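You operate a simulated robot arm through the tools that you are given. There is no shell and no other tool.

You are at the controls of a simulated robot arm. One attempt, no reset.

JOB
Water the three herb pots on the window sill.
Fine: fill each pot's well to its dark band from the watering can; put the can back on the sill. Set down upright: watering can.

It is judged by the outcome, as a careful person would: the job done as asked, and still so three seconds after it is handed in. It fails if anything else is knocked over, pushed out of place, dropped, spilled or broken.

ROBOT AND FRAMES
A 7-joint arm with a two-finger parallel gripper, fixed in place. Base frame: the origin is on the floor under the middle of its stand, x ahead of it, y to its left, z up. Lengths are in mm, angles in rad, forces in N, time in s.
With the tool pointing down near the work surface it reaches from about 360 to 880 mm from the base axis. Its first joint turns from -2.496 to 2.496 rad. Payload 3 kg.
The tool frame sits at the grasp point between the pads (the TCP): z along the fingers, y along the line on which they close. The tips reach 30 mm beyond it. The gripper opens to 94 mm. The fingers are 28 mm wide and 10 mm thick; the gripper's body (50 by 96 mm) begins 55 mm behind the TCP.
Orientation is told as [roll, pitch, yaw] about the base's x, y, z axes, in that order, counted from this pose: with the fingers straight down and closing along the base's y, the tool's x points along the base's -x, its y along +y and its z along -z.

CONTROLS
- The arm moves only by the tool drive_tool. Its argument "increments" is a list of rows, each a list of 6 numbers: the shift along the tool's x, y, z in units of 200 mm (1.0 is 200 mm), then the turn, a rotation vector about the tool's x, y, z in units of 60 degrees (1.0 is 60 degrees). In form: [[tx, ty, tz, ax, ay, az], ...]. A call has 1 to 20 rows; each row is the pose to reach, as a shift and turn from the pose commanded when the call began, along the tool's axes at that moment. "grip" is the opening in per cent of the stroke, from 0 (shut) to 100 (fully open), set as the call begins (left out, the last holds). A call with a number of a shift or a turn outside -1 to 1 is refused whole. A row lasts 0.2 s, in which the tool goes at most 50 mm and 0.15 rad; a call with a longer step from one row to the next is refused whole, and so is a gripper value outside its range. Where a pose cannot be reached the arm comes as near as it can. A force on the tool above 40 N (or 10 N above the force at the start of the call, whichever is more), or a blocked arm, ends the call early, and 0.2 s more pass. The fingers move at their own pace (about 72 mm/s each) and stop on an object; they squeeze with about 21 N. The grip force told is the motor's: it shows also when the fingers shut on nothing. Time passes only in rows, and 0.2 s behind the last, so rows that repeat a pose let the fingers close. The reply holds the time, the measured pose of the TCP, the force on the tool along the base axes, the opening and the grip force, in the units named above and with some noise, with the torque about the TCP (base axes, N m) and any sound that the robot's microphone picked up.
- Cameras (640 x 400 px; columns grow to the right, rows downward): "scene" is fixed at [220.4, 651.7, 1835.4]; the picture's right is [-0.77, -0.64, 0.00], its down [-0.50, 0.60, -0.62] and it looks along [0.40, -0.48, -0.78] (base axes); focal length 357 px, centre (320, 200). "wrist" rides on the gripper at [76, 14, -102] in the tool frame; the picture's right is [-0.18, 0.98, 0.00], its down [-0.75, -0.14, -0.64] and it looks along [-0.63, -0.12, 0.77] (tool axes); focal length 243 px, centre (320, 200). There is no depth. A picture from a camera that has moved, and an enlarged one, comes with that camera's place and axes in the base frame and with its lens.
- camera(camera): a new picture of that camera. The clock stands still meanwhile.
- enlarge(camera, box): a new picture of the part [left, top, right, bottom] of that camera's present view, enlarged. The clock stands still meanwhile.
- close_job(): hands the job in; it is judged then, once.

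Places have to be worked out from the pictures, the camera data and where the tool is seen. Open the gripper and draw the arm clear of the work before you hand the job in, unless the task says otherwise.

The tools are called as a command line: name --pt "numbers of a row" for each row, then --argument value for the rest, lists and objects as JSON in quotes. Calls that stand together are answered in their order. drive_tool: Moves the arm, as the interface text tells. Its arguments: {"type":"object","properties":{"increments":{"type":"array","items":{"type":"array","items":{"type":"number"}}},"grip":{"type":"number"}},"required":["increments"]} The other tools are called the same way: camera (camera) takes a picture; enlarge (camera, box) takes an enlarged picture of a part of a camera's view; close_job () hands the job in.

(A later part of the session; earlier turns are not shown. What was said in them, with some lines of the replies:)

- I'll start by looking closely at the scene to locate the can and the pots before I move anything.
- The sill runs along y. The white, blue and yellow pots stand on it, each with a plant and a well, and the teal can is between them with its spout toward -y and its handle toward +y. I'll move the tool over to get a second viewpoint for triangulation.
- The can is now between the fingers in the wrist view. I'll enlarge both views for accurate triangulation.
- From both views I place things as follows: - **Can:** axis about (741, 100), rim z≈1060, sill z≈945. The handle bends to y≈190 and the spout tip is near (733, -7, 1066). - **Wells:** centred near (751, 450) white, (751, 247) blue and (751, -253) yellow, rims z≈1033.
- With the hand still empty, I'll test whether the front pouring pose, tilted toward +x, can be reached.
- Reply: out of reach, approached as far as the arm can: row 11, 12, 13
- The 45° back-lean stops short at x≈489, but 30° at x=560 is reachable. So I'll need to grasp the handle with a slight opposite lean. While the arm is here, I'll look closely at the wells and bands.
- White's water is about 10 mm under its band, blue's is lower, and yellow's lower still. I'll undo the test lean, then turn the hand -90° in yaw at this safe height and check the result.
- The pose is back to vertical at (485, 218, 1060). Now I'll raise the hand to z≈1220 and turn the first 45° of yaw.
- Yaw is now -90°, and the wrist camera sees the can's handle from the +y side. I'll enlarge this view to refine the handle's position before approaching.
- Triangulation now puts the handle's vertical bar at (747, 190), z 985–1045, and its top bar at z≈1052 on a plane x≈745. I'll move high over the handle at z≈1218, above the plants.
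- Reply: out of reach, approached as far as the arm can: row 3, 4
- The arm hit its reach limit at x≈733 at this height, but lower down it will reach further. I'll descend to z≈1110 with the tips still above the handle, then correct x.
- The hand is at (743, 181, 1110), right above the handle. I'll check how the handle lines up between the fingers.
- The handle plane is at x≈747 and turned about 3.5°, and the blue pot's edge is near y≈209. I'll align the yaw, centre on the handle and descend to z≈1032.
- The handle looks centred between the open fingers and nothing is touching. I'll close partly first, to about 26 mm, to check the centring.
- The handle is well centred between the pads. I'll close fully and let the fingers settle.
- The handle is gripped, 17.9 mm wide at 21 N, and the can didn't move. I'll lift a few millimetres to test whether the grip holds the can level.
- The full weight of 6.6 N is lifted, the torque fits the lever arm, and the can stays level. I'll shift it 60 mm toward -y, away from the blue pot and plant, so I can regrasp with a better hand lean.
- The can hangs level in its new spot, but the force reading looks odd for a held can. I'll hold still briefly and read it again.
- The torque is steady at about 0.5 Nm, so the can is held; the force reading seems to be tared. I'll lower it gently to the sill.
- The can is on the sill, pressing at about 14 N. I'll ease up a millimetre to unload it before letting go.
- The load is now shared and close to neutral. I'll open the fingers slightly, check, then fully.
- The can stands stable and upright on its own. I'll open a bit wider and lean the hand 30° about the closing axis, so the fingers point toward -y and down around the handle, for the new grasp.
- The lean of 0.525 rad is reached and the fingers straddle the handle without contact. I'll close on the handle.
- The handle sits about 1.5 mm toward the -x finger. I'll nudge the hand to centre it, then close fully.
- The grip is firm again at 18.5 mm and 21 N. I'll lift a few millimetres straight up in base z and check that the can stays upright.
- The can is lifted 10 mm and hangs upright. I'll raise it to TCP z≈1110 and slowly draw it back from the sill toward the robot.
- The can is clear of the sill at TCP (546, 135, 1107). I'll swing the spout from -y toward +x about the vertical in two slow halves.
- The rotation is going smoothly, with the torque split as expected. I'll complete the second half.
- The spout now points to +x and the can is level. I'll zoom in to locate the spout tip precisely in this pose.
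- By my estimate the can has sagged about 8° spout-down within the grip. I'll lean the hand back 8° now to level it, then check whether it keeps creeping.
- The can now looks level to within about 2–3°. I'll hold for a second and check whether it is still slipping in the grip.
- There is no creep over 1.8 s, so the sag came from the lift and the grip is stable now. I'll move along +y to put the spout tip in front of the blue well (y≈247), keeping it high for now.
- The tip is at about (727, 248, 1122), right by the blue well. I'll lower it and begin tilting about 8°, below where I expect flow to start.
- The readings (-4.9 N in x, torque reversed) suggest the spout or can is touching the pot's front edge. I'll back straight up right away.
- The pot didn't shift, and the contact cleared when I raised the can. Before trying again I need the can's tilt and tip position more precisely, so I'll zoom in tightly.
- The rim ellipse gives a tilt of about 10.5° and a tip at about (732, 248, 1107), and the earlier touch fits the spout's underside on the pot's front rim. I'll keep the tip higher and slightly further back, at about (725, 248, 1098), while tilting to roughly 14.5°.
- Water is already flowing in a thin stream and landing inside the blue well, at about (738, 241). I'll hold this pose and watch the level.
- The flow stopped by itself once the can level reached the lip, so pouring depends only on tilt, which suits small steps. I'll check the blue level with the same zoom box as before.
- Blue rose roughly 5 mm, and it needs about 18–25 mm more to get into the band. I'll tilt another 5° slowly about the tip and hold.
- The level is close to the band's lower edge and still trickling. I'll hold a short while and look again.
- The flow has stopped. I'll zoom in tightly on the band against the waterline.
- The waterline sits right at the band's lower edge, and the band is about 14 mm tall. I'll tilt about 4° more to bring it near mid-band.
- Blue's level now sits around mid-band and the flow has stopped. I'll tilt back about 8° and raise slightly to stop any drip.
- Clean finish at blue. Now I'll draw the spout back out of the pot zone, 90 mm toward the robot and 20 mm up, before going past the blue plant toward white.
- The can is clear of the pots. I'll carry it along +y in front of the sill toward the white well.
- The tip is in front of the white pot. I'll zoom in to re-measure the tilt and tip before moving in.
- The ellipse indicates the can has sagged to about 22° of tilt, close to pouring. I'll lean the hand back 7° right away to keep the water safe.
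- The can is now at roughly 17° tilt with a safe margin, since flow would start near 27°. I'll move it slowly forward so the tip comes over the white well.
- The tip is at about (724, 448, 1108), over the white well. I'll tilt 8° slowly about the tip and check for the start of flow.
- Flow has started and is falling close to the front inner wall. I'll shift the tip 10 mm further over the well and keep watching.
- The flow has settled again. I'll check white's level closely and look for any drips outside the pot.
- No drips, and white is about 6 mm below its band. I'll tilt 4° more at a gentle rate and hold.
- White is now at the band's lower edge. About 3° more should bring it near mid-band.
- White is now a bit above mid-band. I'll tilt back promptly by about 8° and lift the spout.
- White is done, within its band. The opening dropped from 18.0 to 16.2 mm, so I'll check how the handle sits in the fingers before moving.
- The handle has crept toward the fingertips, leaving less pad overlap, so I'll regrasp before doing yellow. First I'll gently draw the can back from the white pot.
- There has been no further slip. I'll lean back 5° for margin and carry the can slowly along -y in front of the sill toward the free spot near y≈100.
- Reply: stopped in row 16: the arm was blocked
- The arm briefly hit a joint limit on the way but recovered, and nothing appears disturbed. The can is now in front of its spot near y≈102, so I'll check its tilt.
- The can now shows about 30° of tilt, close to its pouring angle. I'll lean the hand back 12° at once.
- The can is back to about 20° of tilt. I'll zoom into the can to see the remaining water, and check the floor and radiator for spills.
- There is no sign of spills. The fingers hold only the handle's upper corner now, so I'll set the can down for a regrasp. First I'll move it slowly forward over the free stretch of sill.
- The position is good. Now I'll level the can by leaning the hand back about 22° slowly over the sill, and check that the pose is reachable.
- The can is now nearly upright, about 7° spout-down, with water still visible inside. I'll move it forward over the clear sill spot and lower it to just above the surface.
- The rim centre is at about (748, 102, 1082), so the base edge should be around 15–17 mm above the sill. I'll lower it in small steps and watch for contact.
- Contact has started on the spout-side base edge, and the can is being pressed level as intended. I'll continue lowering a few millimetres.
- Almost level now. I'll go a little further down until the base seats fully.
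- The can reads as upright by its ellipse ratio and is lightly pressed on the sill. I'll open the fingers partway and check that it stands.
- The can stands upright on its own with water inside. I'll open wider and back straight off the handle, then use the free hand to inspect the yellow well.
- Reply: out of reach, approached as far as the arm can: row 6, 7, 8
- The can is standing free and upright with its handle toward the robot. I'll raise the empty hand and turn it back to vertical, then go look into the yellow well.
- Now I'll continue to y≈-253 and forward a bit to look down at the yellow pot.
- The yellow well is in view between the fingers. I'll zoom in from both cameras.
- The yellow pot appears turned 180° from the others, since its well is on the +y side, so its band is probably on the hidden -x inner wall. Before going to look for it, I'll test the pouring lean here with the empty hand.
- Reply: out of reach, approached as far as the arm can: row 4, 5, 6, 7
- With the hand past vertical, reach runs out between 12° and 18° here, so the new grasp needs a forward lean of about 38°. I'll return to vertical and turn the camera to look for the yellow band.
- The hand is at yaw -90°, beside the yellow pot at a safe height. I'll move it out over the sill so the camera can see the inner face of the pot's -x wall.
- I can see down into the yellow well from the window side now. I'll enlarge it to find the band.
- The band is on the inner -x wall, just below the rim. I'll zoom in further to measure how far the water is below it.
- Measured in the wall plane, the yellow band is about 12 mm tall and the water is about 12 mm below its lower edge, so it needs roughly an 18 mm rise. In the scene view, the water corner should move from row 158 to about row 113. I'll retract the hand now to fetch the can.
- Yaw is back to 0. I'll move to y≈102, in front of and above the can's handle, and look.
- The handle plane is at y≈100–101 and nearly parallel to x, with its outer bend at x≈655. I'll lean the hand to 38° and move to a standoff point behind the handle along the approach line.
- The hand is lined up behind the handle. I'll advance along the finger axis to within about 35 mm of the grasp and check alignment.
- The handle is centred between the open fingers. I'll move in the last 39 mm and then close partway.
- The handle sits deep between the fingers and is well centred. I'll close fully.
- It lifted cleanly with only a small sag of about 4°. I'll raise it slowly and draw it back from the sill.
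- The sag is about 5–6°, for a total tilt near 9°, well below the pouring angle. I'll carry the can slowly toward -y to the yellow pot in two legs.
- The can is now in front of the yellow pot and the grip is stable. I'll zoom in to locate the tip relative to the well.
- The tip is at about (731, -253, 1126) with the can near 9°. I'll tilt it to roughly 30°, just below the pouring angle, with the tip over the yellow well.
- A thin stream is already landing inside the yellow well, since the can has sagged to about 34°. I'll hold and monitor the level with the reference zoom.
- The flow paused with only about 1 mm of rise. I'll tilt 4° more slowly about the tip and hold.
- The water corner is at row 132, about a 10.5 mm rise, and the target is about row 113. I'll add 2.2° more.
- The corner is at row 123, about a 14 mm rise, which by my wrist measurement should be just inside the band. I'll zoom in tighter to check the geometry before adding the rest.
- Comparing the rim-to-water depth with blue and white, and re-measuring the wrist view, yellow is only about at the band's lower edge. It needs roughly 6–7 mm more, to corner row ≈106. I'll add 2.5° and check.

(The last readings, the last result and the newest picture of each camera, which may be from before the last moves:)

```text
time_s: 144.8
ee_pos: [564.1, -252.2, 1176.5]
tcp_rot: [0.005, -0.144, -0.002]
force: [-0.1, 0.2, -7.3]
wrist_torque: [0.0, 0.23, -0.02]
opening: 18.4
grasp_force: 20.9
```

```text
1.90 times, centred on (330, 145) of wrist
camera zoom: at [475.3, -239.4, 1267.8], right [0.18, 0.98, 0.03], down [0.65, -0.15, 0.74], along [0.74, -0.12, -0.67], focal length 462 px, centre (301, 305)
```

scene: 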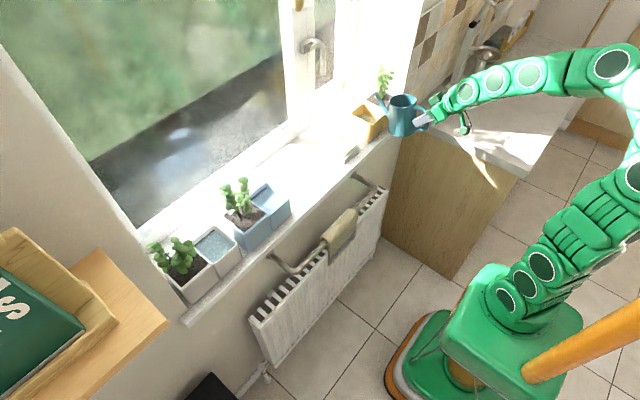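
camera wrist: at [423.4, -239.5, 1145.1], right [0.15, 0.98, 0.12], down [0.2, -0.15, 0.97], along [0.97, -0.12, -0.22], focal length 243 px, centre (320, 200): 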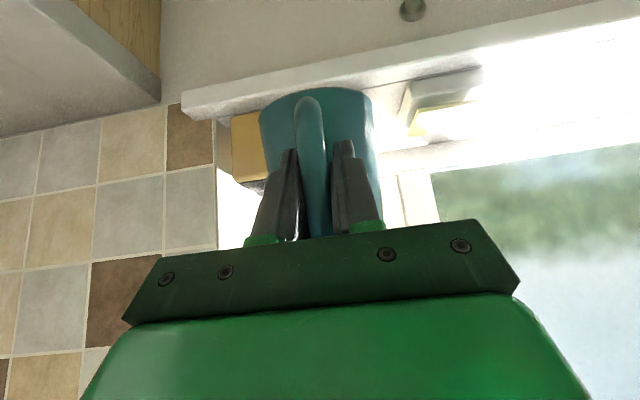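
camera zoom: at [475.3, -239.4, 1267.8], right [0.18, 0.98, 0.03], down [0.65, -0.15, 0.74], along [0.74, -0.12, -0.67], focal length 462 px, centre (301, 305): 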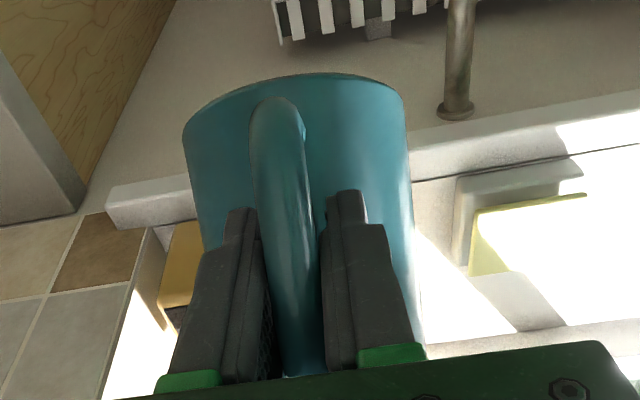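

Yellow's corner is now at row 111, about a 19 mm rise and inside the band. I'll add about 1.2° to centre it better.

drive_tool --pt "-0.006 0 -0.0078 0 0.01 0" --pt "-0.0119 0 -0.0155 0 0.02 0" --pt "-0.0119 0 -0.0155 0 0.02 0" --pt "-0.0119 0 -0.0155 0 0.02 0" --pt "-0.0119 0 -0.0155 0 0.02 0" --pt "-0.0119 0 -0.0155 0 0.02 0" --pt "-0.0119 0 -0.0155 0 0.02 0" --pt "-0.0119 0 -0.0155 0 0.02 0"

enlarge --camera "scene" --box '[354, 100, 378, 120]'

enlarge --camera "scene" --box '[340, 75, 440, 155]'

```text
time_s: 146.6
ee_pos: [566.6, -251.1, 1181.1]
tcp_rot: [0.005, -0.124, -0.002]
force: [-0.5, 0.8, -6.3]
wrist_torque: [0.0, 0.26, -0.01]
opening: 18.2
grasp_force: 20.9
```

```text
16.00 times, centred on (366, 110) of scene
camera zoom: at [220.4, 651.7, 1835.4], right [-0.77, -0.64, 0.0], down [-0.5, 0.6, -0.62], along [0.4, -0.48, -0.78], focal length 5707 px, centre (-416, 1640)
```

zoom: 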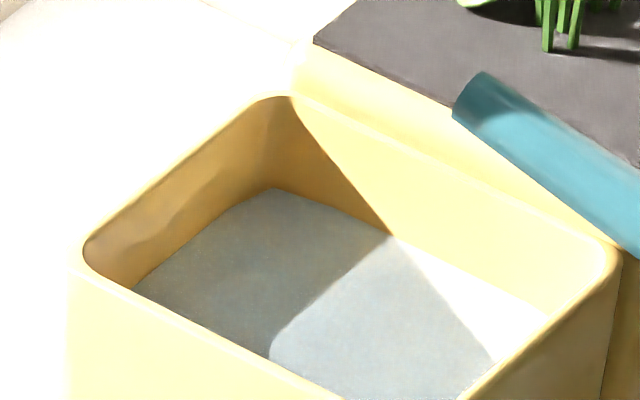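

```text
5.00 times, centred on (390, 115) of scene
camera zoom: at [220.4, 651.7, 1835.4], right [-0.77, -0.64, 0.0], down [-0.5, 0.6, -0.62], along [0.4, -0.48, -0.78], focal length 1784 px, centre (-30, 625)
```

zoom: 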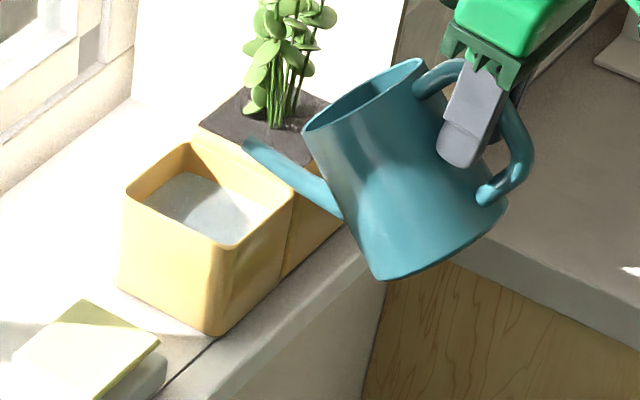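

Yellow is now close to mid-band. I'll tilt back 10° and raise the spout to finish.

drive_tool --pt "0.01 0 0.006 0 -0.03 0" --pt "0.027 0 0.02 0 -0.065 0" --pt "0.043 0 0.034 0 -0.1 0" --pt "0.06 0 0.048 0 -0.135 0" --pt "0.0787 0 0.0657 0 -0.1667 0" --pt "0.0787 0 0.0657 0 -0.1667 0"

drive_tool --pt "-0.005 0 -0.025 0 -0.02 0" --pt "0.01 0 -0.06 0 -0.05 0" --pt "0.05 0 -0.09 0 -0.08 0" --pt "0.1 0 -0.115 0 -0.11 0" --pt "0.15 0 -0.13 0 -0.14 0" --pt "0.2 0 -0.145 0 -0.165 0" --pt "0.24 0 -0.155 0 -0.1667 0" --pt "0.26 0 -0.16 0 -0.1667 0" --pt "0.26 0 -0.16 0 -0.1667 0"

camera --camera "scene"

enlarge --camera "scene" --box '[350, 75, 450, 155]'

enlarge --camera "wrist" --box '[220, 40, 440, 250]'

```text
time_s: 148.0
ee_pos: [550.9, -251.0, 1166.1]
tcp_rot: [0.005, -0.301, -0.003]
force: [-0.2, -0.8, -6.1]
wrist_torque: [-0.03, 0.31, 0.05]
opening: 18.3
grasp_force: 20.7
```

```text
time_s: 150.0
ee_pos: [494.0, -252.4, 1181.0]
tcp_rot: [0.005, -0.473, -0.005]
force: [-0.6, -0.4, -7.9]
wrist_torque: [0.02, 0.36, -0.02]
opening: 18.3
grasp_force: 21.1
```

```text
taken
```

scene: 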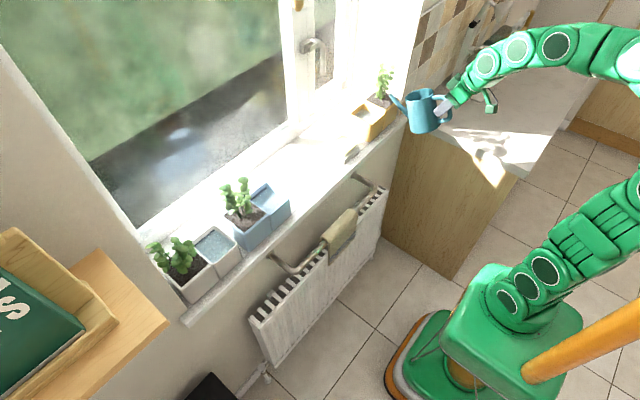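

```text
5.00 times, centred on (400, 115) of scene
camera zoom: at [220.4, 651.7, 1835.4], right [-0.77, -0.64, 0.0], down [-0.5, 0.6, -0.62], along [0.4, -0.48, -0.78], focal length 1784 px, centre (-80, 625)
```

zoom: 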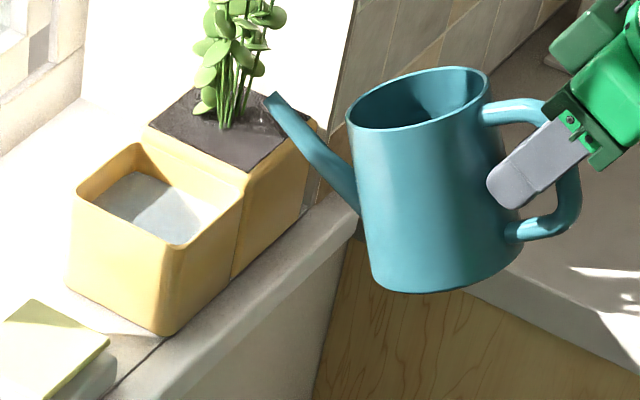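

```text
1.90 times, centred on (330, 145) of wrist
camera zoom: at [379.6, -239.8, 1238.3], right [0.16, 0.98, 0.09], down [0.38, -0.15, 0.91], along [0.91, -0.12, -0.4], focal length 462 px, centre (301, 305)
```

zoom: 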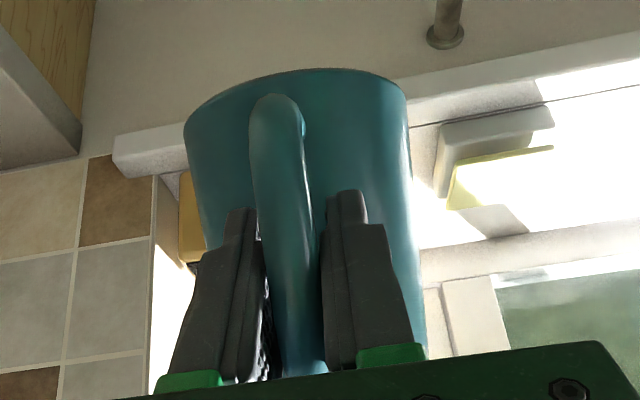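

Yellow is done with no drips, and the grip is holding well. I'll carry the can slowly back along +y to its place at y≈102.

drive_tool --pt "-0.004 0.02 0.002 0 0 0" --pt "-0.013 0.06 0.007 0 0 0" --pt "-0.027 0.12 0.014 0 0 0" --pt "-0.042 0.19 0.021 0 0 0" --pt "-0.06 0.27 0.031 0 0 0" --pt "-0.078 0.35 0.04 0 0 0" --pt "-0.096 0.43 0.049 0 0 0" --pt "-0.113 0.51 0.058 0 0 0" --pt "-0.131 0.59 0.067 0 0 0" --pt "-0.149 0.67 0.076 0 0 0" --pt "-0.165 0.75 0.085 0 0 0" --pt "-0.175 0.82 0.09 0 0 0" --pt "-0.178 0.87 0.091 0 0 0" --pt "-0.178 0.89 0.091 0 0 0" --pt "-0.178 0.89 0.091 0 0 0"

drive_tool --pt "0 0.02 0 0 0 0" --pt "0 0.06 0 0 0 0" --pt "0 0.12 0 0 0 0" --pt "0 0.19 0 0 0 0" --pt "0 0.27 0 0 0 0" --pt "0 0.35 0 0 0 0" --pt "0 0.43 0 0 0 0" --pt "0 0.51 0 0 0 0" --pt "0 0.59 0 0 0 0" --pt "0 0.67 0 0 0 0" --pt "0 0.75 0 0 0 0" --pt "0 0.82 0 0 0 0" --pt "0 0.86 0 0 0 0" --pt "0 0.88 0 0 0 0" --pt "0 0.88 0 0 0 0"

camera --camera "scene"

enlarge --camera "scene" --box '[290, 130, 400, 220]'

```text
time_s: 153.2
ee_pos: [530.8, -74.9, 1181.6]
tcp_rot: [0.006, -0.472, -0.004]
force: [-0.2, -0.1, -6.1]
wrist_torque: [-0.02, 0.4, -0.05]
opening: 18.4
grasp_force: 20.7
```

```text
time_s: 156.4
ee_pos: [532.4, 101.1, 1182.7]
tcp_rot: [0.005, -0.472, -0.003]
force: [-0.1, 0.7, -6.3]
wrist_torque: [0.01, 0.39, -0.01]
opening: 18.1
grasp_force: 21.1
```

```text
taken
```

scene: 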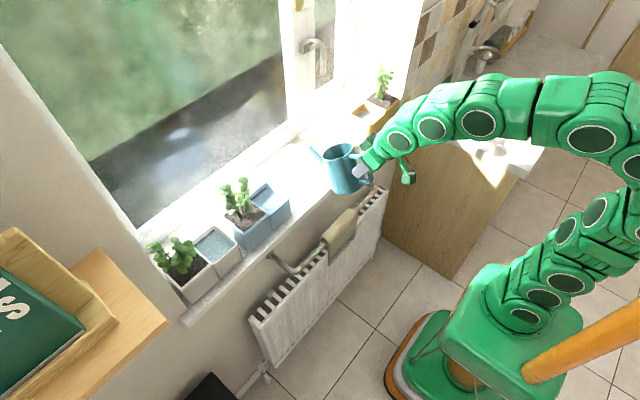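

```text
4.44 times, centred on (345, 175) of scene
camera zoom: at [220.4, 651.7, 1835.4], right [-0.77, -0.64, 0.0], down [-0.5, 0.6, -0.62], along [0.4, -0.48, -0.78], focal length 1585 px, centre (209, 311)
```

zoom: 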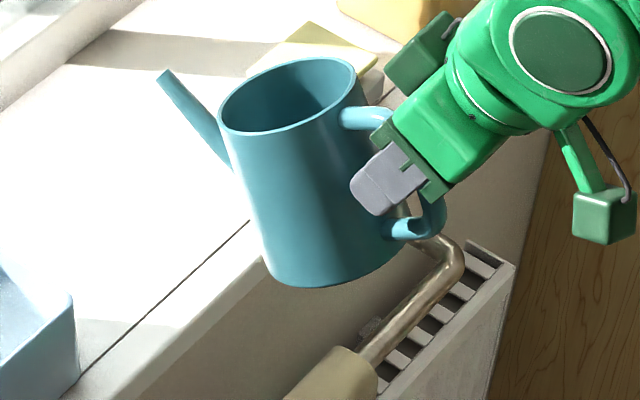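

The can is back in front of its spot. I'll level it by leaning the hand back while moving forward slowly.

drive_tool --pt "-0.012 0 0.006 0 -0.02 0" --pt "-0.04 0 0.02 0 -0.06 0" --pt "-0.075 0 0.038 0 -0.11 0" --pt "-0.11 0 0.056 0 -0.16 0" --pt "-0.15 0 0.076 0 -0.21 0" --pt "-0.19 0 0.097 0 -0.26 0" --pt "-0.225 0 0.115 0 -0.31 0" --pt "-0.25 0 0.128 0 -0.35 0" --pt "-0.267 0 0.136 0 -0.38 0" --pt "-0.267 0 0.136 0 -0.39 0" --pt "-0.267 0 0.136 0 -0.39 0"

enlarge --camera "scene" --box '[280, 120, 380, 200]'

enlarge --camera "wrist" --box '[220, 40, 440, 250]'

```text
time_s: 158.8
ee_pos: [593.5, 102.0, 1182.0]
tcp_rot: [0.008, -0.882, -0.007]
force: [-0.3, -0.3, -7.5]
wrist_torque: [0.01, 0.46, -0.02]
opening: 18.4
grasp_force: 20.7
```

```text
5.00 times, centred on (330, 160) of scene
camera zoom: at [220.4, 651.7, 1835.4], right [-0.77, -0.64, 0.0], down [-0.5, 0.6, -0.62], along [0.4, -0.48, -0.78], focal length 1784 px, centre (270, 400)
```

zoom: 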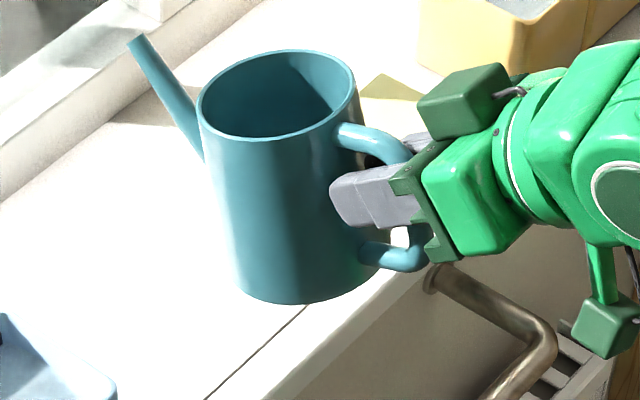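

```text
1.90 times, centred on (330, 145) of wrist
camera zoom: at [466.0, 115.0, 1189.3], right [0.12, 0.98, 0.15], down [-0.02, -0.15, 0.99], along [0.99, -0.12, 0.0], focal length 462 px, centre (301, 305)
```

zoom: 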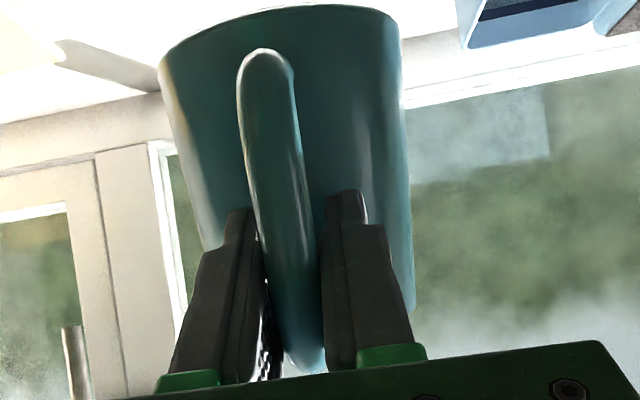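

Leveling loaded the grip and the can sagged again, to about 15° spout-down. As before, I'll move forward with a bit more lean-back and then let the sill press it level.

drive_tool --pt "-0.012 0 0.0145 0 -0.01 0" --pt "-0.04 0 0.049 0 -0.03 0" --pt "-0.075 0 0.091 0 -0.05 0" --pt "-0.115 0 0.14 0 -0.075 0" --pt "-0.155 0 0.1885 0 -0.1 0" --pt "-0.195 0 0.237 0 -0.12 0" --pt "-0.225 0 0.2737 0 -0.1333 0" --pt "-0.238 0 0.2895 0 -0.1333 0" --pt "-0.238 0 0.2895 0 -0.1333 0"

enlarge --camera "scene" --box '[260, 110, 360, 190]'

enlarge --camera "wrist" --box '[220, 40, 440, 250]'

```text
time_s: 160.8
ee_pos: [667.7, 103.0, 1182.7]
tcp_rot: [0.01, -1.022, -0.008]
force: [0.1, -0.2, -7.0]
wrist_torque: [0.03, 0.43, -0.02]
opening: 18.0
grasp_force: 21.1
```

```text
5.00 times, centred on (310, 150) of scene
camera zoom: at [220.4, 651.7, 1835.4], right [-0.77, -0.64, 0.0], down [-0.5, 0.6, -0.62], along [0.4, -0.48, -0.78], focal length 1784 px, centre (370, 450)
```

zoom: 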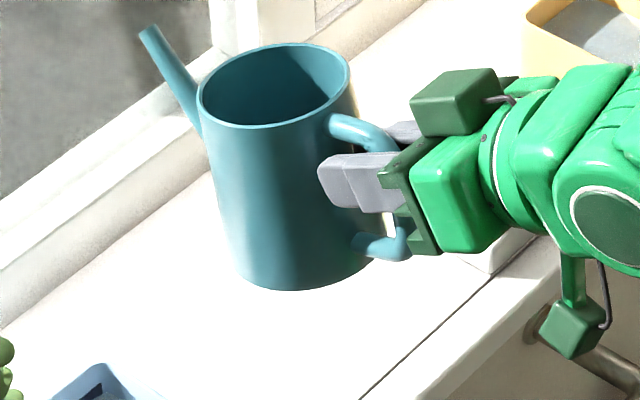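

```text
1.90 times, centred on (330, 145) of wrist
camera zoom: at [542.1, 115.0, 1171.7], right [0.1, 0.98, 0.16], down [-0.15, -0.15, 0.98], along [0.98, -0.12, 0.14], focal length 462 px, centre (301, 305)
```

zoom: 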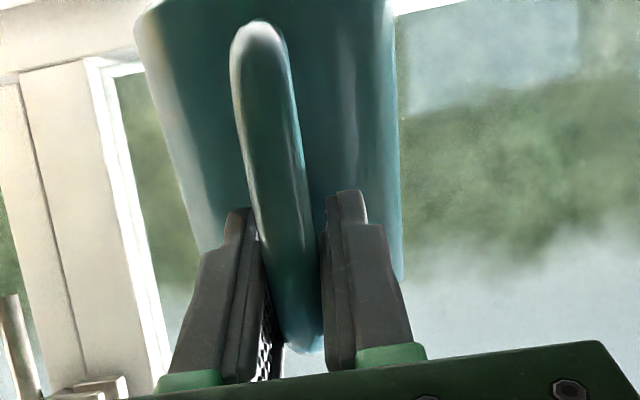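

The can keeps creeping whenever I lean back, so I'll stop leaning and lower it straight down gently. It is over a clear part of the sill.

drive_tool --pt "0.01 0 0.0067 0 0 0" --pt "0.04 0 0.027 0 0 0" --pt "0.085 0 0.057 0 0 0" --pt "0.135 0 0.09 0 0 0" --pt "0.185 0 0.124 0 0 0" --pt "0.235 0 0.157 0 0 0" --pt "0.285 0 0.19 0 0 0" --pt "0.335 0 0.224 0 0 0" --pt "0.385 0 0.257 0 0 0" --pt "0.43 0 0.287 0 0 0" --pt "0.47 0 0.314 0 0 0" --pt "0.5 0 0.334 0 0 0" --pt "0.52 0 0.3475 0 0 0" --pt "0.52 0 0.3475 0 0 0"

enlarge --camera "scene" --box '[260, 120, 360, 200]'

enlarge --camera "wrist" --box '[220, 40, 440, 250]'

```text
time_s: 163.8
ee_pos: [673.8, 103.6, 1057.0]
tcp_rot: [0.009, -1.022, -0.008]
force: [-2.7, 0.2, 4.1]
wrist_torque: [0.01, -0.4, 0.05]
opening: 18.1
grasp_force: 20.8
```

```text
5.00 times, centred on (310, 160) of scene
camera zoom: at [220.4, 651.7, 1835.4], right [-0.77, -0.64, 0.0], down [-0.5, 0.6, -0.62], along [0.4, -0.48, -0.78], focal length 1784 px, centre (370, 400)
```

zoom: 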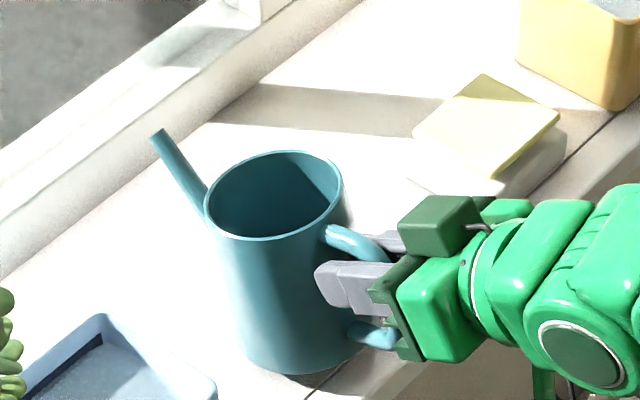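

```text
1.90 times, centred on (330, 145) of wrist
camera zoom: at [547.3, 116.3, 1047.0], right [0.1, 0.98, 0.16], down [-0.15, -0.15, 0.98], along [0.98, -0.12, 0.14], focal length 462 px, centre (301, 305)
```

zoom: 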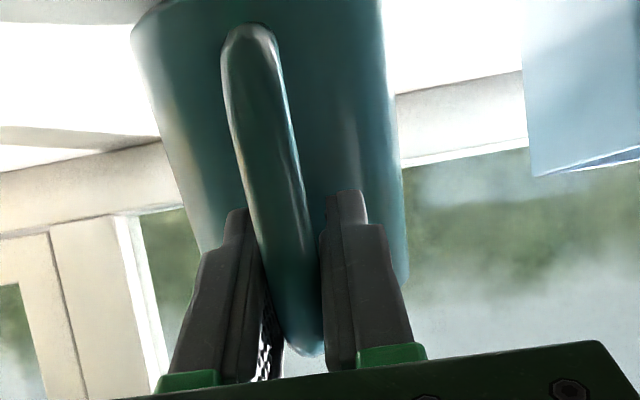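

Contact has started on the base's front edge. I'll continue down in small steps so the sill rotates the can upright.

drive_tool --pt "0.0085 0 0.0052 0 0 0" --pt "0.017 0 0.0104 0 0 0" --pt "0.0256 0 0.0157 0 0 0" --pt "0.0341 0 0.0209 0 0 0" --pt "0.0426 0 0.0261 0 0 0" --pt "0.0426 0 0.0261 0 0 0"

enlarge --camera "scene" --box '[260, 120, 360, 200]'

```text
time_s: 165.2
ee_pos: [671.9, 101.6, 1047.8]
tcp_rot: [0.009, -1.02, -0.009]
force: [-5.3, -0.3, 4.9]
wrist_torque: [0.05, -0.39, -0.03]
opening: 18.2
grasp_force: 20.5
```

```text
5.00 times, centred on (310, 160) of scene
camera zoom: at [220.4, 651.7, 1835.4], right [-0.77, -0.64, 0.0], down [-0.5, 0.6, -0.62], along [0.4, -0.48, -0.78], focal length 1784 px, centre (370, 400)
```

zoom: 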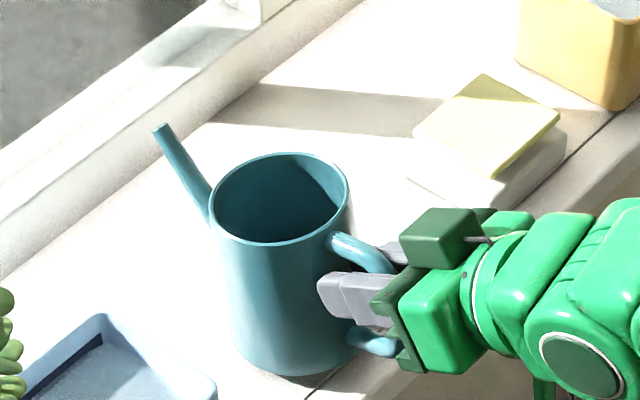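

The can is righting itself steadily. I'll continue another 10 mm.

drive_tool --pt "0.0085 0 0.0052 0 0 0" --pt "0.017 0 0.0104 0 0 0" --pt "0.0256 0 0.0157 0 0 0" --pt "0.0341 0 0.0209 0 0 0" --pt "0.0426 0 0.0261 0 0 0" --pt "0.0426 0 0.0261 0 0 0"

enlarge --camera "scene" --box '[260, 120, 360, 200]'

```text
time_s: 166.6
ee_pos: [673.4, 102.9, 1039.1]
tcp_rot: [0.009, -1.024, -0.01]
force: [-3.4, -2.3, 2.4]
wrist_torque: [-0.07, -0.45, -0.17]
opening: 18.1
grasp_force: 21.1
```

```text
5.00 times, centred on (310, 160) of scene
camera zoom: at [220.4, 651.7, 1835.4], right [-0.77, -0.64, 0.0], down [-0.5, 0.6, -0.62], along [0.4, -0.48, -0.78], focal length 1784 px, centre (370, 400)
```

zoom: 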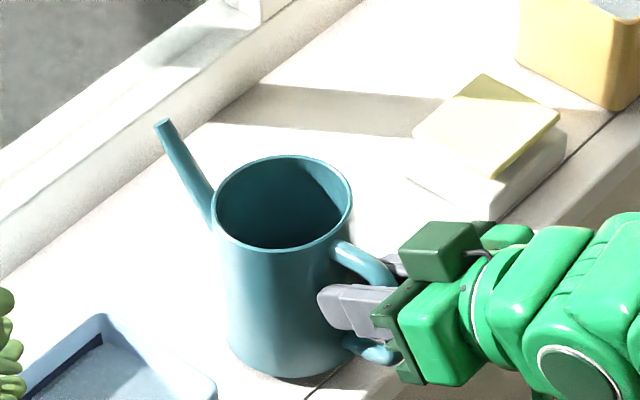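

Nearly upright now, about 4°. I'll go a few more millimetres.

drive_tool --pt "0.0085 0 0.0052 0 0 0" --pt "0.017 0 0.0104 0 0 0" --pt "0.0256 0 0.0157 0 0 0" --pt "0.0256 0 0.0157 0 0 0"

enlarge --camera "scene" --box '[280, 140, 340, 200]'

```text
time_s: 167.6
ee_pos: [672.9, 101.5, 1031.5]
tcp_rot: [0.009, -1.022, -0.008]
force: [-3.8, -0.4, 2.9]
wrist_torque: [-0.01, -0.38, -0.1]
opening: 18.0
grasp_force: 20.7
```

```text
6.67 times, centred on (310, 170) of scene
camera zoom: at [220.4, 651.7, 1835.4], right [-0.77, -0.64, 0.0], down [-0.5, 0.6, -0.62], along [0.4, -0.48, -0.78], focal length 2378 px, centre (387, 400)
```

zoom: 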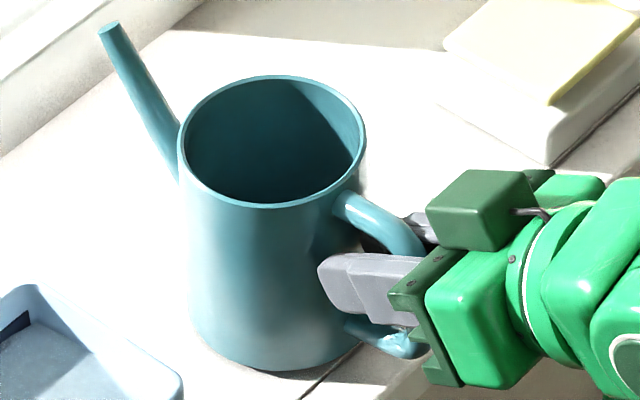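

drive_tool --pt "0.0064 0 0.0039 0 0 0" --pt "0.0128 0 0.0078 0 0 0" --pt "0.0128 0 0.0078 0 0 0"

enlarge --camera "scene" --box '[280, 140, 340, 200]'

```text
time_s: 168.4
ee_pos: [673.4, 101.7, 1029.4]
tcp_rot: [0.01, -1.021, -0.009]
force: [-2.5, -1.3, 2.6]
wrist_torque: [0.0, -0.43, -0.13]
opening: 17.9
grasp_force: 21.3
```

```text
6.67 times, centred on (310, 170) of scene
camera zoom: at [220.4, 651.7, 1835.4], right [-0.77, -0.64, 0.0], down [-0.5, 0.6, -0.62], along [0.4, -0.48, -0.78], focal length 2378 px, centre (387, 400)
```

zoom: 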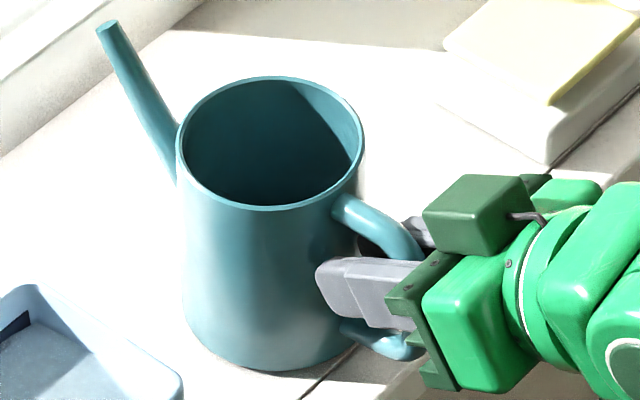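

drive_tool --pt "0.0064 0 0.0039 0 0 0" --pt "0.0107 0 0.0065 0 0 0" --pt "0.0107 0 0.0065 0 0 0"

enlarge --camera "scene" --box '[280, 140, 340, 200]'

```text
time_s: 169.2
ee_pos: [674.1, 102.6, 1027.0]
tcp_rot: [0.009, -1.021, -0.008]
force: [-3.2, -7.4, 15.4]
wrist_torque: [-0.05, 0.0, -0.14]
opening: 18.2
grasp_force: 20.7
```

```text
6.67 times, centred on (310, 170) of scene
camera zoom: at [220.4, 651.7, 1835.4], right [-0.77, -0.64, 0.0], down [-0.5, 0.6, -0.62], along [0.4, -0.48, -0.78], focal length 2378 px, centre (387, 400)
```

zoom: 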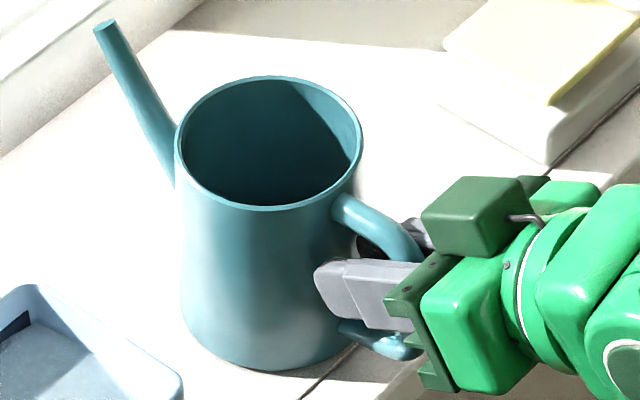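

The force jumped to 15 N and the torque went to zero, so the base is fully seated. I'll ease off slightly and release.

drive_tool --pt "-0.004 0 -0.0024 0 0 0" --pt "-0.004 0 -0.0024 0 0 0"

drive_tool --pt "0 0 0 0 0 0" --pt "0 0 0 0 0 0" --grip 30

enlarge --camera "scene" --box '[280, 140, 340, 200]'

camera --camera "wrist"

```text
time_s: 169.8
ee_pos: [673.7, 102.4, 1025.6]
tcp_rot: [0.009, -1.018, -0.009]
force: [0.1, 0.1, -1.8]
wrist_torque: [0.02, 0.11, -0.05]
opening: 17.9
grasp_force: 20.4
```

```text
time_s: 170.4
ee_pos: [674.6, 102.6, 1027.2]
tcp_rot: [0.008, -1.021, -0.007]
force: [0.1, 0.4, -0.4]
wrist_torque: [0.02, -0.03, -0.02]
opening: 27.9
grasp_force: 0.0
```

```text
6.67 times, centred on (310, 170) of scene
camera zoom: at [220.4, 651.7, 1835.4], right [-0.77, -0.64, 0.0], down [-0.5, 0.6, -0.62], along [0.4, -0.48, -0.78], focal length 2378 px, centre (387, 400)
```

zoom: 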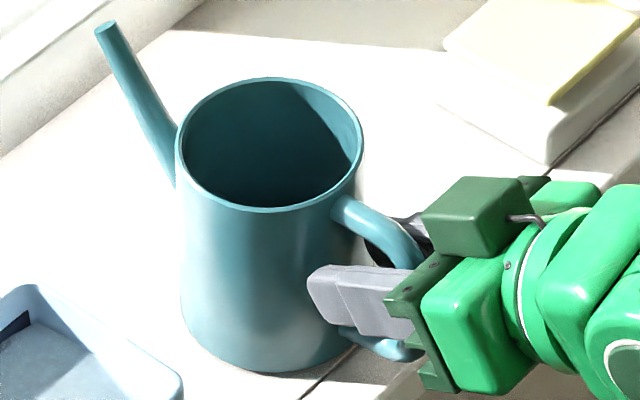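

```text
taken
camera wrist: at [547.9, 115.6, 1016.7], right [0.1, 0.98, 0.16], down [-0.15, -0.15, 0.98], along [0.98, -0.12, 0.14], focal length 243 px, centre (320, 200)
```

wrist: 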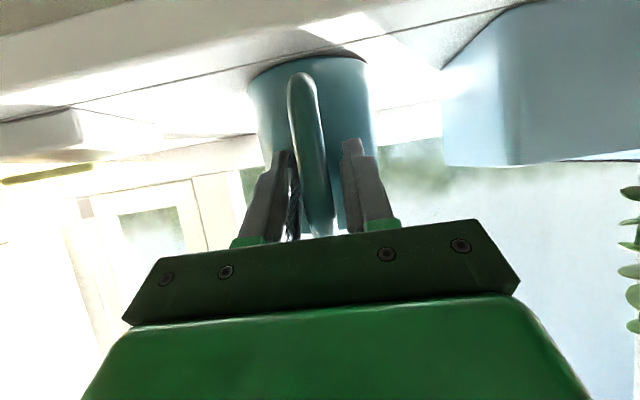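

The can is free and upright on the sill. I'll open wider and back straight off the handle.

drive_tool --pt "0 0 0 0 0 0" --pt "0 0 0 0 0 0" --pt "0 0 -0.05 0 0 0" --pt "0 0 -0.15 0 0 0" --pt "0 0 -0.28 0 0 0" --pt "0 0 -0.42 0 0 0" --pt "0 0 -0.5 0 0 0" --pt "0 0 -0.5 0 0 0" --grip 65

enlarge --camera "scene" --box '[270, 130, 350, 200]'

```text
time_s: 172.2
ee_pos: [603.2, 105.8, 1087.8]
tcp_rot: [0.008, -1.017, -0.007]
force: [0.1, -0.4, 0.2]
wrist_torque: [0.02, -0.03, 0.0]
opening: 61.2
grasp_force: 0.0
out of reach, approached as far as the arm can: row 6, 7, 8
```

```text
5.71 times, centred on (310, 165) of scene
camera zoom: at [220.4, 651.7, 1835.4], right [-0.77, -0.64, 0.0], down [-0.5, 0.6, -0.62], along [0.4, -0.48, -0.78], focal length 2038 px, centre (377, 400)
```

zoom: 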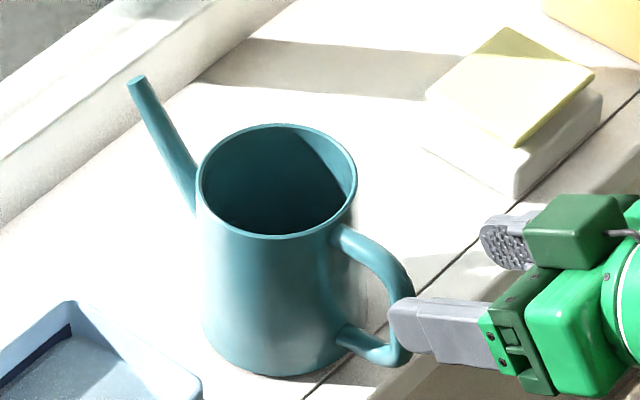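

The can is standing cleanly. I'll raise the hand, return it to vertical, and go check the yellow band from the window side again.

drive_tool --pt "-0.05 0 -0.11 0 0.02 0" --pt "-0.1 0 -0.22 0 0.14 0" --pt "-0.15 0 -0.32 0 0.26 0" --pt "-0.2 0 -0.43 0 0.38 0" --pt "-0.25 0 -0.54 0 0.5 0" --pt "-0.3 0 -0.65 0 0.62 0" --pt "-0.3 0 -0.655 0 0.74 0" --pt "-0.3 0 -0.655 0 0.86 0" --pt "-0.3 0 -0.655 0 0.97 0" --pt "-0.3 0 -0.655 0 0.97 0" --grip 100

drive_tool --pt "0 -0.15 0 0 0 0.1" --pt "0 -0.35 0 0 0 0.22" --pt "0 -0.55 0 0 0 0.34" --pt "0 -0.75 0 0 0 0.46" --pt "0 -0.93 0 0 0 0.58" --pt "0 -0.97 0 0 0 0.7" --pt "0 -0.97 0 0 0 0.75" --pt "0 -0.97 0 0 0 0.75"

drive_tool --pt "0 0 0 0 0 0.13" --pt "0 0 0 0 0 0.26" --pt "0 0 0 0 0 0.39" --pt "0 0 0 0 0 0.52" --pt "0 0 0 0 0 0.65" --pt "0 0 0 0 0 0.75" --pt "0 0 0 0 0 0.75"

```text
time_s: 174.4
ee_pos: [520.8, 108.7, 1206.8]
tcp_rot: [0.004, -0.006, 0.0]
force: [0.0, -0.4, 0.1]
wrist_torque: [-0.02, 0.0, 0.03]
opening: 94.0
grasp_force: 0.1
```

```text
time_s: 176.2
ee_pos: [523.2, -85.4, 1205.3]
tcp_rot: [0.009, 0.001, -0.786]
force: [0.0, -0.2, -0.3]
wrist_torque: [-0.01, -0.02, 0.01]
opening: 94.1
grasp_force: 0.1
```

```text
time_s: 177.8
ee_pos: [523.2, -86.5, 1208.7]
tcp_rot: [0.003, 0.005, -1.572]
force: [0.1, -0.9, 0.3]
wrist_torque: [0.02, 0.03, -0.01]
opening: 94.1
grasp_force: 0.1
```

drive_tool --pt "-0.1 0.12 0 0 0 0" --pt "-0.2 0.24 0 0 0 0" --pt "-0.3 0.38 0 0 0 0" --pt "-0.4 0.52 0 0 0 0" --pt "-0.5 0.66 0 0 0 0" --pt "-0.5 0.8 0 0 0 0" --pt "-0.5 0.8 0 0 0 0"

drive_tool --pt "0 0.08 0.09 0 0 0" --pt "0 0.16 0.17 0 0 0" --pt "0 0.24 0.25 0 0 0" --pt "0 0.31 0.26 0 0 0" --pt "0 0.31 0.26 0 0 0"

enlarge --camera "wrist" --box '[276, 120, 326, 160]'

enlarge --camera "wrist" --box '[260, 100, 400, 220]'

```text
time_s: 179.4
ee_pos: [683.9, -188.5, 1208.1]
tcp_rot: [0.006, 0.003, -1.571]
force: [0.2, 0.1, -0.1]
wrist_torque: [-0.03, 0.0, 0.04]
opening: 94.0
grasp_force: 0.0
```

```text
time_s: 180.6
ee_pos: [745.7, -186.2, 1155.2]
tcp_rot: [0.006, 0.004, -1.571]
force: [-0.2, -0.7, -0.6]
wrist_torque: [-0.02, 0.02, 0.0]
opening: 94.2
grasp_force: 0.0
```

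```text
10.00 times, centred on (301, 140) of wrist
camera zoom: at [759.9, -112.6, 1258.8], right [0.98, -0.18, 0.01], down [-0.15, -0.76, 0.64], along [-0.11, -0.63, -0.77], focal length 2426 px, centre (510, 800)
```

zoom: 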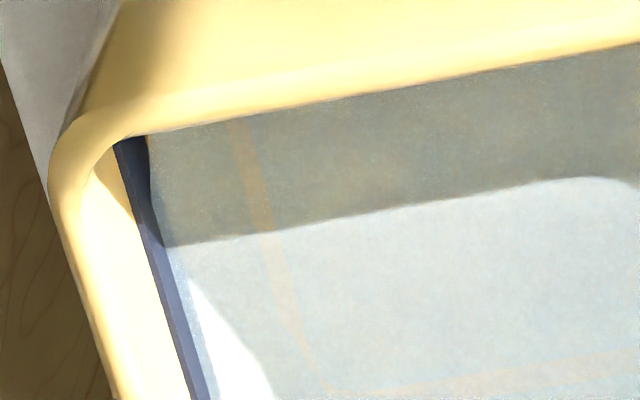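

```text
3.33 times, centred on (330, 160) of wrist
camera zoom: at [759.9, -112.6, 1258.8], right [0.98, -0.18, 0.01], down [-0.15, -0.76, 0.64], along [-0.11, -0.63, -0.77], focal length 809 px, centre (287, 333)
```

zoom: 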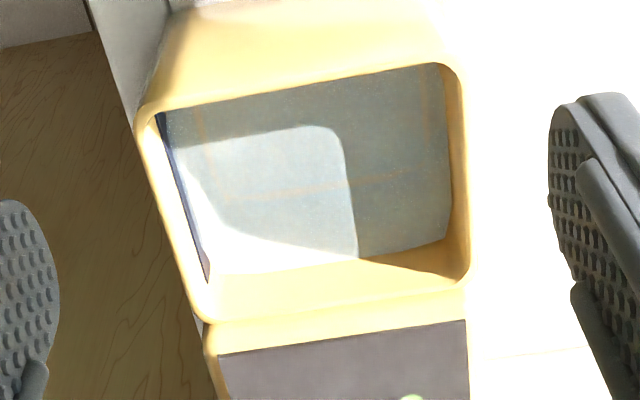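

The water now reaches up to the dark band on the yellow wall. I'll zoom further to judge how far into the band it is.

enlarge --camera "wrist" --box '[282, 130, 302, 150]'

enlarge --camera "wrist" --box '[286, 146, 306, 166]'

enlarge --camera "scene" --box '[354, 100, 378, 120]'

```text
16.00 times, centred on (292, 140) of wrist
camera zoom: at [759.9, -112.6, 1258.8], right [0.98, -0.18, 0.01], down [-0.15, -0.76, 0.64], along [-0.11, -0.63, -0.77], focal length 3882 px, centre (768, 1160)
```

zoom: 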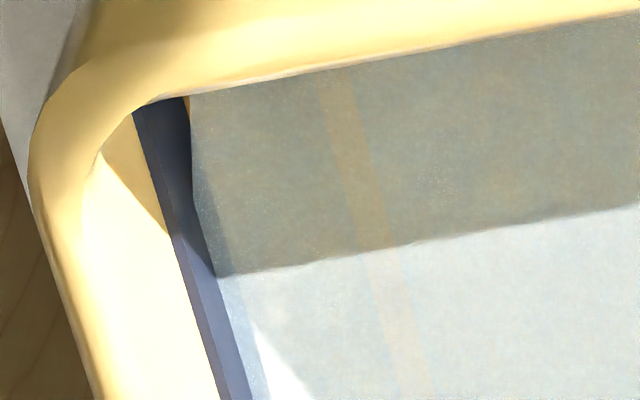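

```text
16.00 times, centred on (296, 156) of wrist
camera zoom: at [759.9, -112.6, 1258.8], right [0.98, -0.18, 0.01], down [-0.15, -0.76, 0.64], along [-0.11, -0.63, -0.77], focal length 3882 px, centre (704, 904)
```

zoom: 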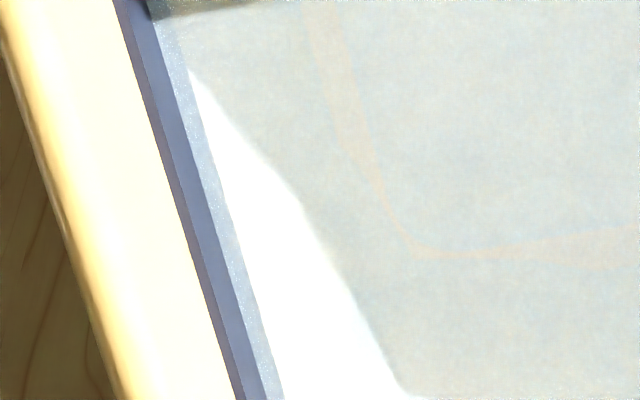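

```text
16.00 times, centred on (366, 110) of scene
camera zoom: at [220.4, 651.7, 1835.4], right [-0.77, -0.64, 0.0], down [-0.5, 0.6, -0.62], along [0.4, -0.48, -0.78], focal length 5707 px, centre (-416, 1640)
```

zoom: 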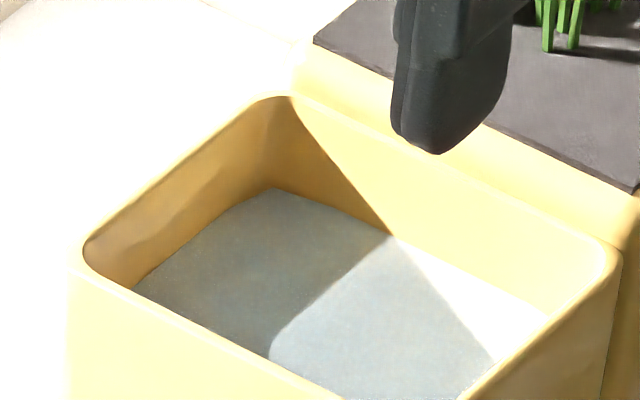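

In the close-up, the yellow water sits roughly mid-way up the band, with the submerged half showing tinted below the surface, so all three wells are within their bands. I'll retract the open hand clear of the sill.

drive_tool --pt "0 0 -0.06 0 0 0" --pt "0 -0.12 -0.16 0 0 0" --pt "0 -0.3 -0.26 0 0 0" --pt "0 -0.48 -0.3 0 0 0" --pt "0 -0.66 -0.3 0 0 0" --pt "0 -0.84 -0.3 0 0 0" --pt "0 -1.0 -0.3 0 0 0" --pt "0 -1.0 -0.3 0 0 0"

drive_tool --pt "0.15 -0.1 -0.05 0 0 -0.1" --pt "0.3 -0.2 -0.1 0 0 -0.22" --pt "0.45 -0.3 -0.15 0 0 -0.34" --pt "0.6 -0.4 -0.2 0 0 -0.46" --pt "0.75 -0.5 -0.25 0 0 -0.58" --pt "0.9 -0.5 -0.25 0 0 -0.7" --pt "0.9 -0.5 -0.25 0 0 -0.7"

camera --camera "scene"

camera --camera "wrist"

```text
time_s: 182.4
ee_pos: [546.4, -192.6, 1213.2]
tcp_rot: [0.006, 0.006, -1.572]
force: [-0.1, -0.1, 0.2]
wrist_torque: [0.0, -0.01, 0.02]
opening: 94.1
grasp_force: 0.0
```

```text
time_s: 184.0
ee_pos: [445.1, -6.5, 1263.2]
tcp_rot: [0.009, -0.001, -0.837]
force: [-0.2, 0.3, -0.1]
wrist_torque: [0.0, 0.01, -0.02]
opening: 94.3
grasp_force: 0.1
```

```text
taken
```

scene: 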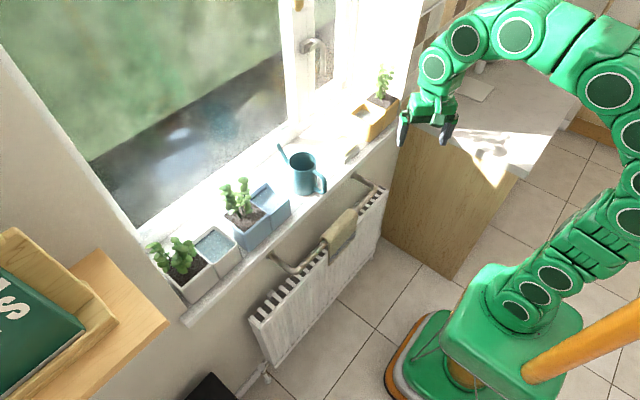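

```text
taken
camera wrist: at [405.8, 57.7, 1366.5], right [0.85, 0.52, 0.01], down [0.4, -0.66, 0.64], along [0.34, -0.54, -0.77], focal length 243 px, centre (320, 200)
```

wrist: 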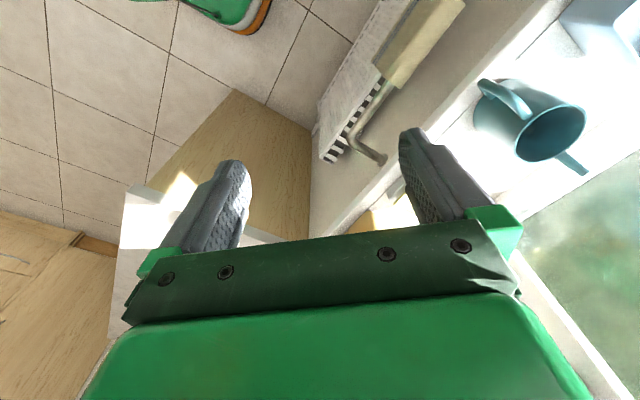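

The arm is clear. Before handing in, I'll do a last close look at all three wells, the can, and the sill and floor for spills.

enlarge --camera "scene" --box '[192, 226, 216, 246]'

enlarge --camera "scene" --box '[248, 184, 272, 204]'

enlarge --camera "scene" --box '[140, 140, 340, 320]'

enlarge --camera "scene" --box '[260, 70, 420, 210]'

```text
16.00 times, centred on (204, 236) of scene
camera zoom: at [220.4, 651.7, 1835.4], right [-0.77, -0.64, 0.0], down [-0.5, 0.6, -0.62], along [0.4, -0.48, -0.78], focal length 5707 px, centre (2176, -376)
```

zoom: 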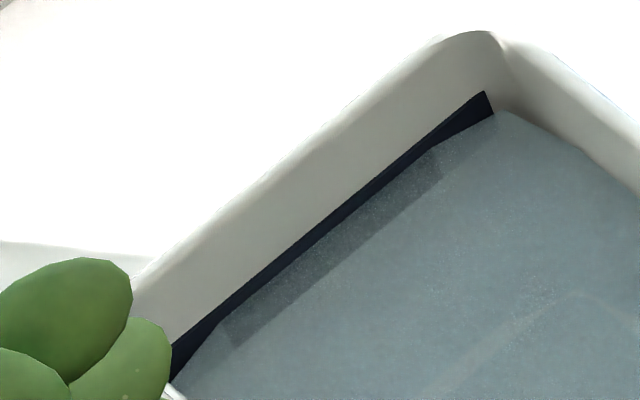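

```text
16.00 times, centred on (260, 194) of scene
camera zoom: at [220.4, 651.7, 1835.4], right [-0.77, -0.64, 0.0], down [-0.5, 0.6, -0.62], along [0.4, -0.48, -0.78], focal length 5707 px, centre (1280, 296)
```

zoom: 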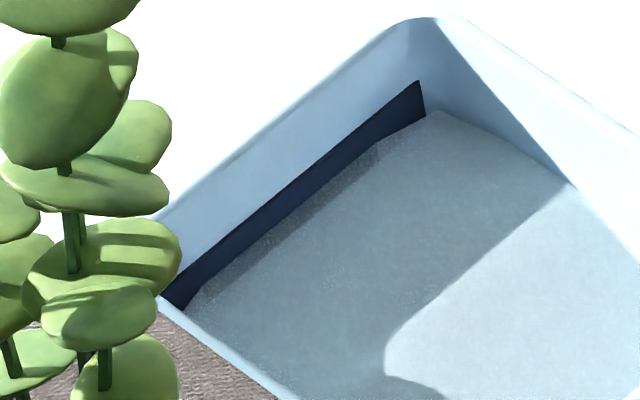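

```text
2.22 times, centred on (240, 230) of scene
camera zoom: at [220.4, 651.7, 1835.4], right [-0.77, -0.64, 0.0], down [-0.5, 0.6, -0.62], along [0.4, -0.48, -0.78], focal length 793 px, centre (498, 133)
```

zoom: 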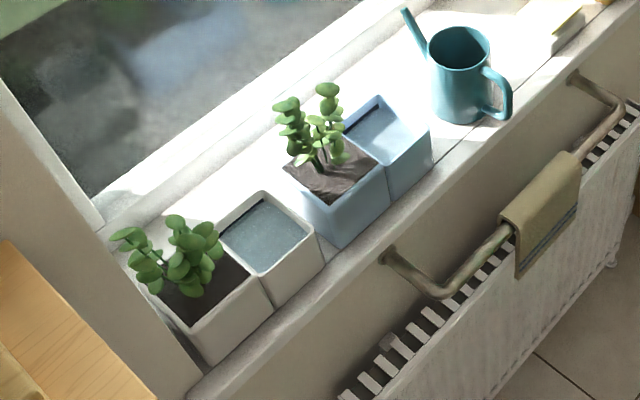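

```text
2.86 times, centred on (340, 140) of scene
camera zoom: at [220.4, 651.7, 1835.4], right [-0.77, -0.64, 0.0], down [-0.5, 0.6, -0.62], along [0.4, -0.48, -0.78], focal length 1019 px, centre (263, 371)
```

zoom: 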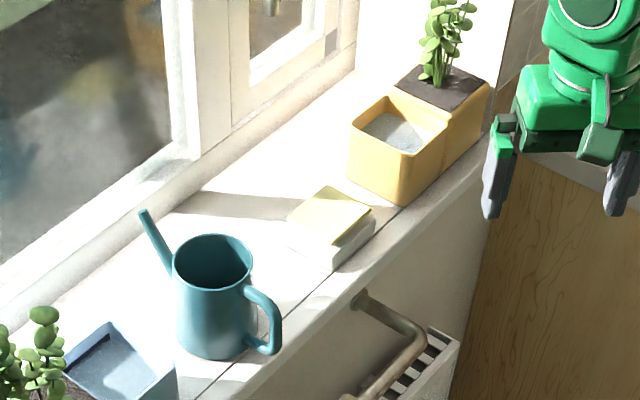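

All three wells read within their dark bands: white a little above the middle, blue at about the middle, yellow near the middle. The can stands upright on the sill, I see no spills, and nothing else looks moved. The gripper is open and clear, so I'm handing in the job.

close_job

```text
The job is handed in.
```

I filled the wells of the white, blue and yellow pots to their dark bands and set the can back upright on the sill. I have no result from the judging, only what the pictures showed at hand-in.

- **Water levels:** White sits a little above the middle of its band and blue is at about the middle. Yellow is harder to read because its band is on the inner wall facing the window. My best estimate puts it between about a third of the way up the band and the middle.
- **The can:** It was standing on its own about where it started, but with the spout toward the window instead of along the sill.
- **Contact:** Early on, the spout touched the front rim of the blue pot. I backed off, and the pot did not appear to move.
- **Grip:** The can's handle slipped in the gripper several times while I carried it. I set it down once to regrasp before watering yellow.
- **Spills:** I saw no water on the sill, radiator or floor, and nothing else looked out of place.
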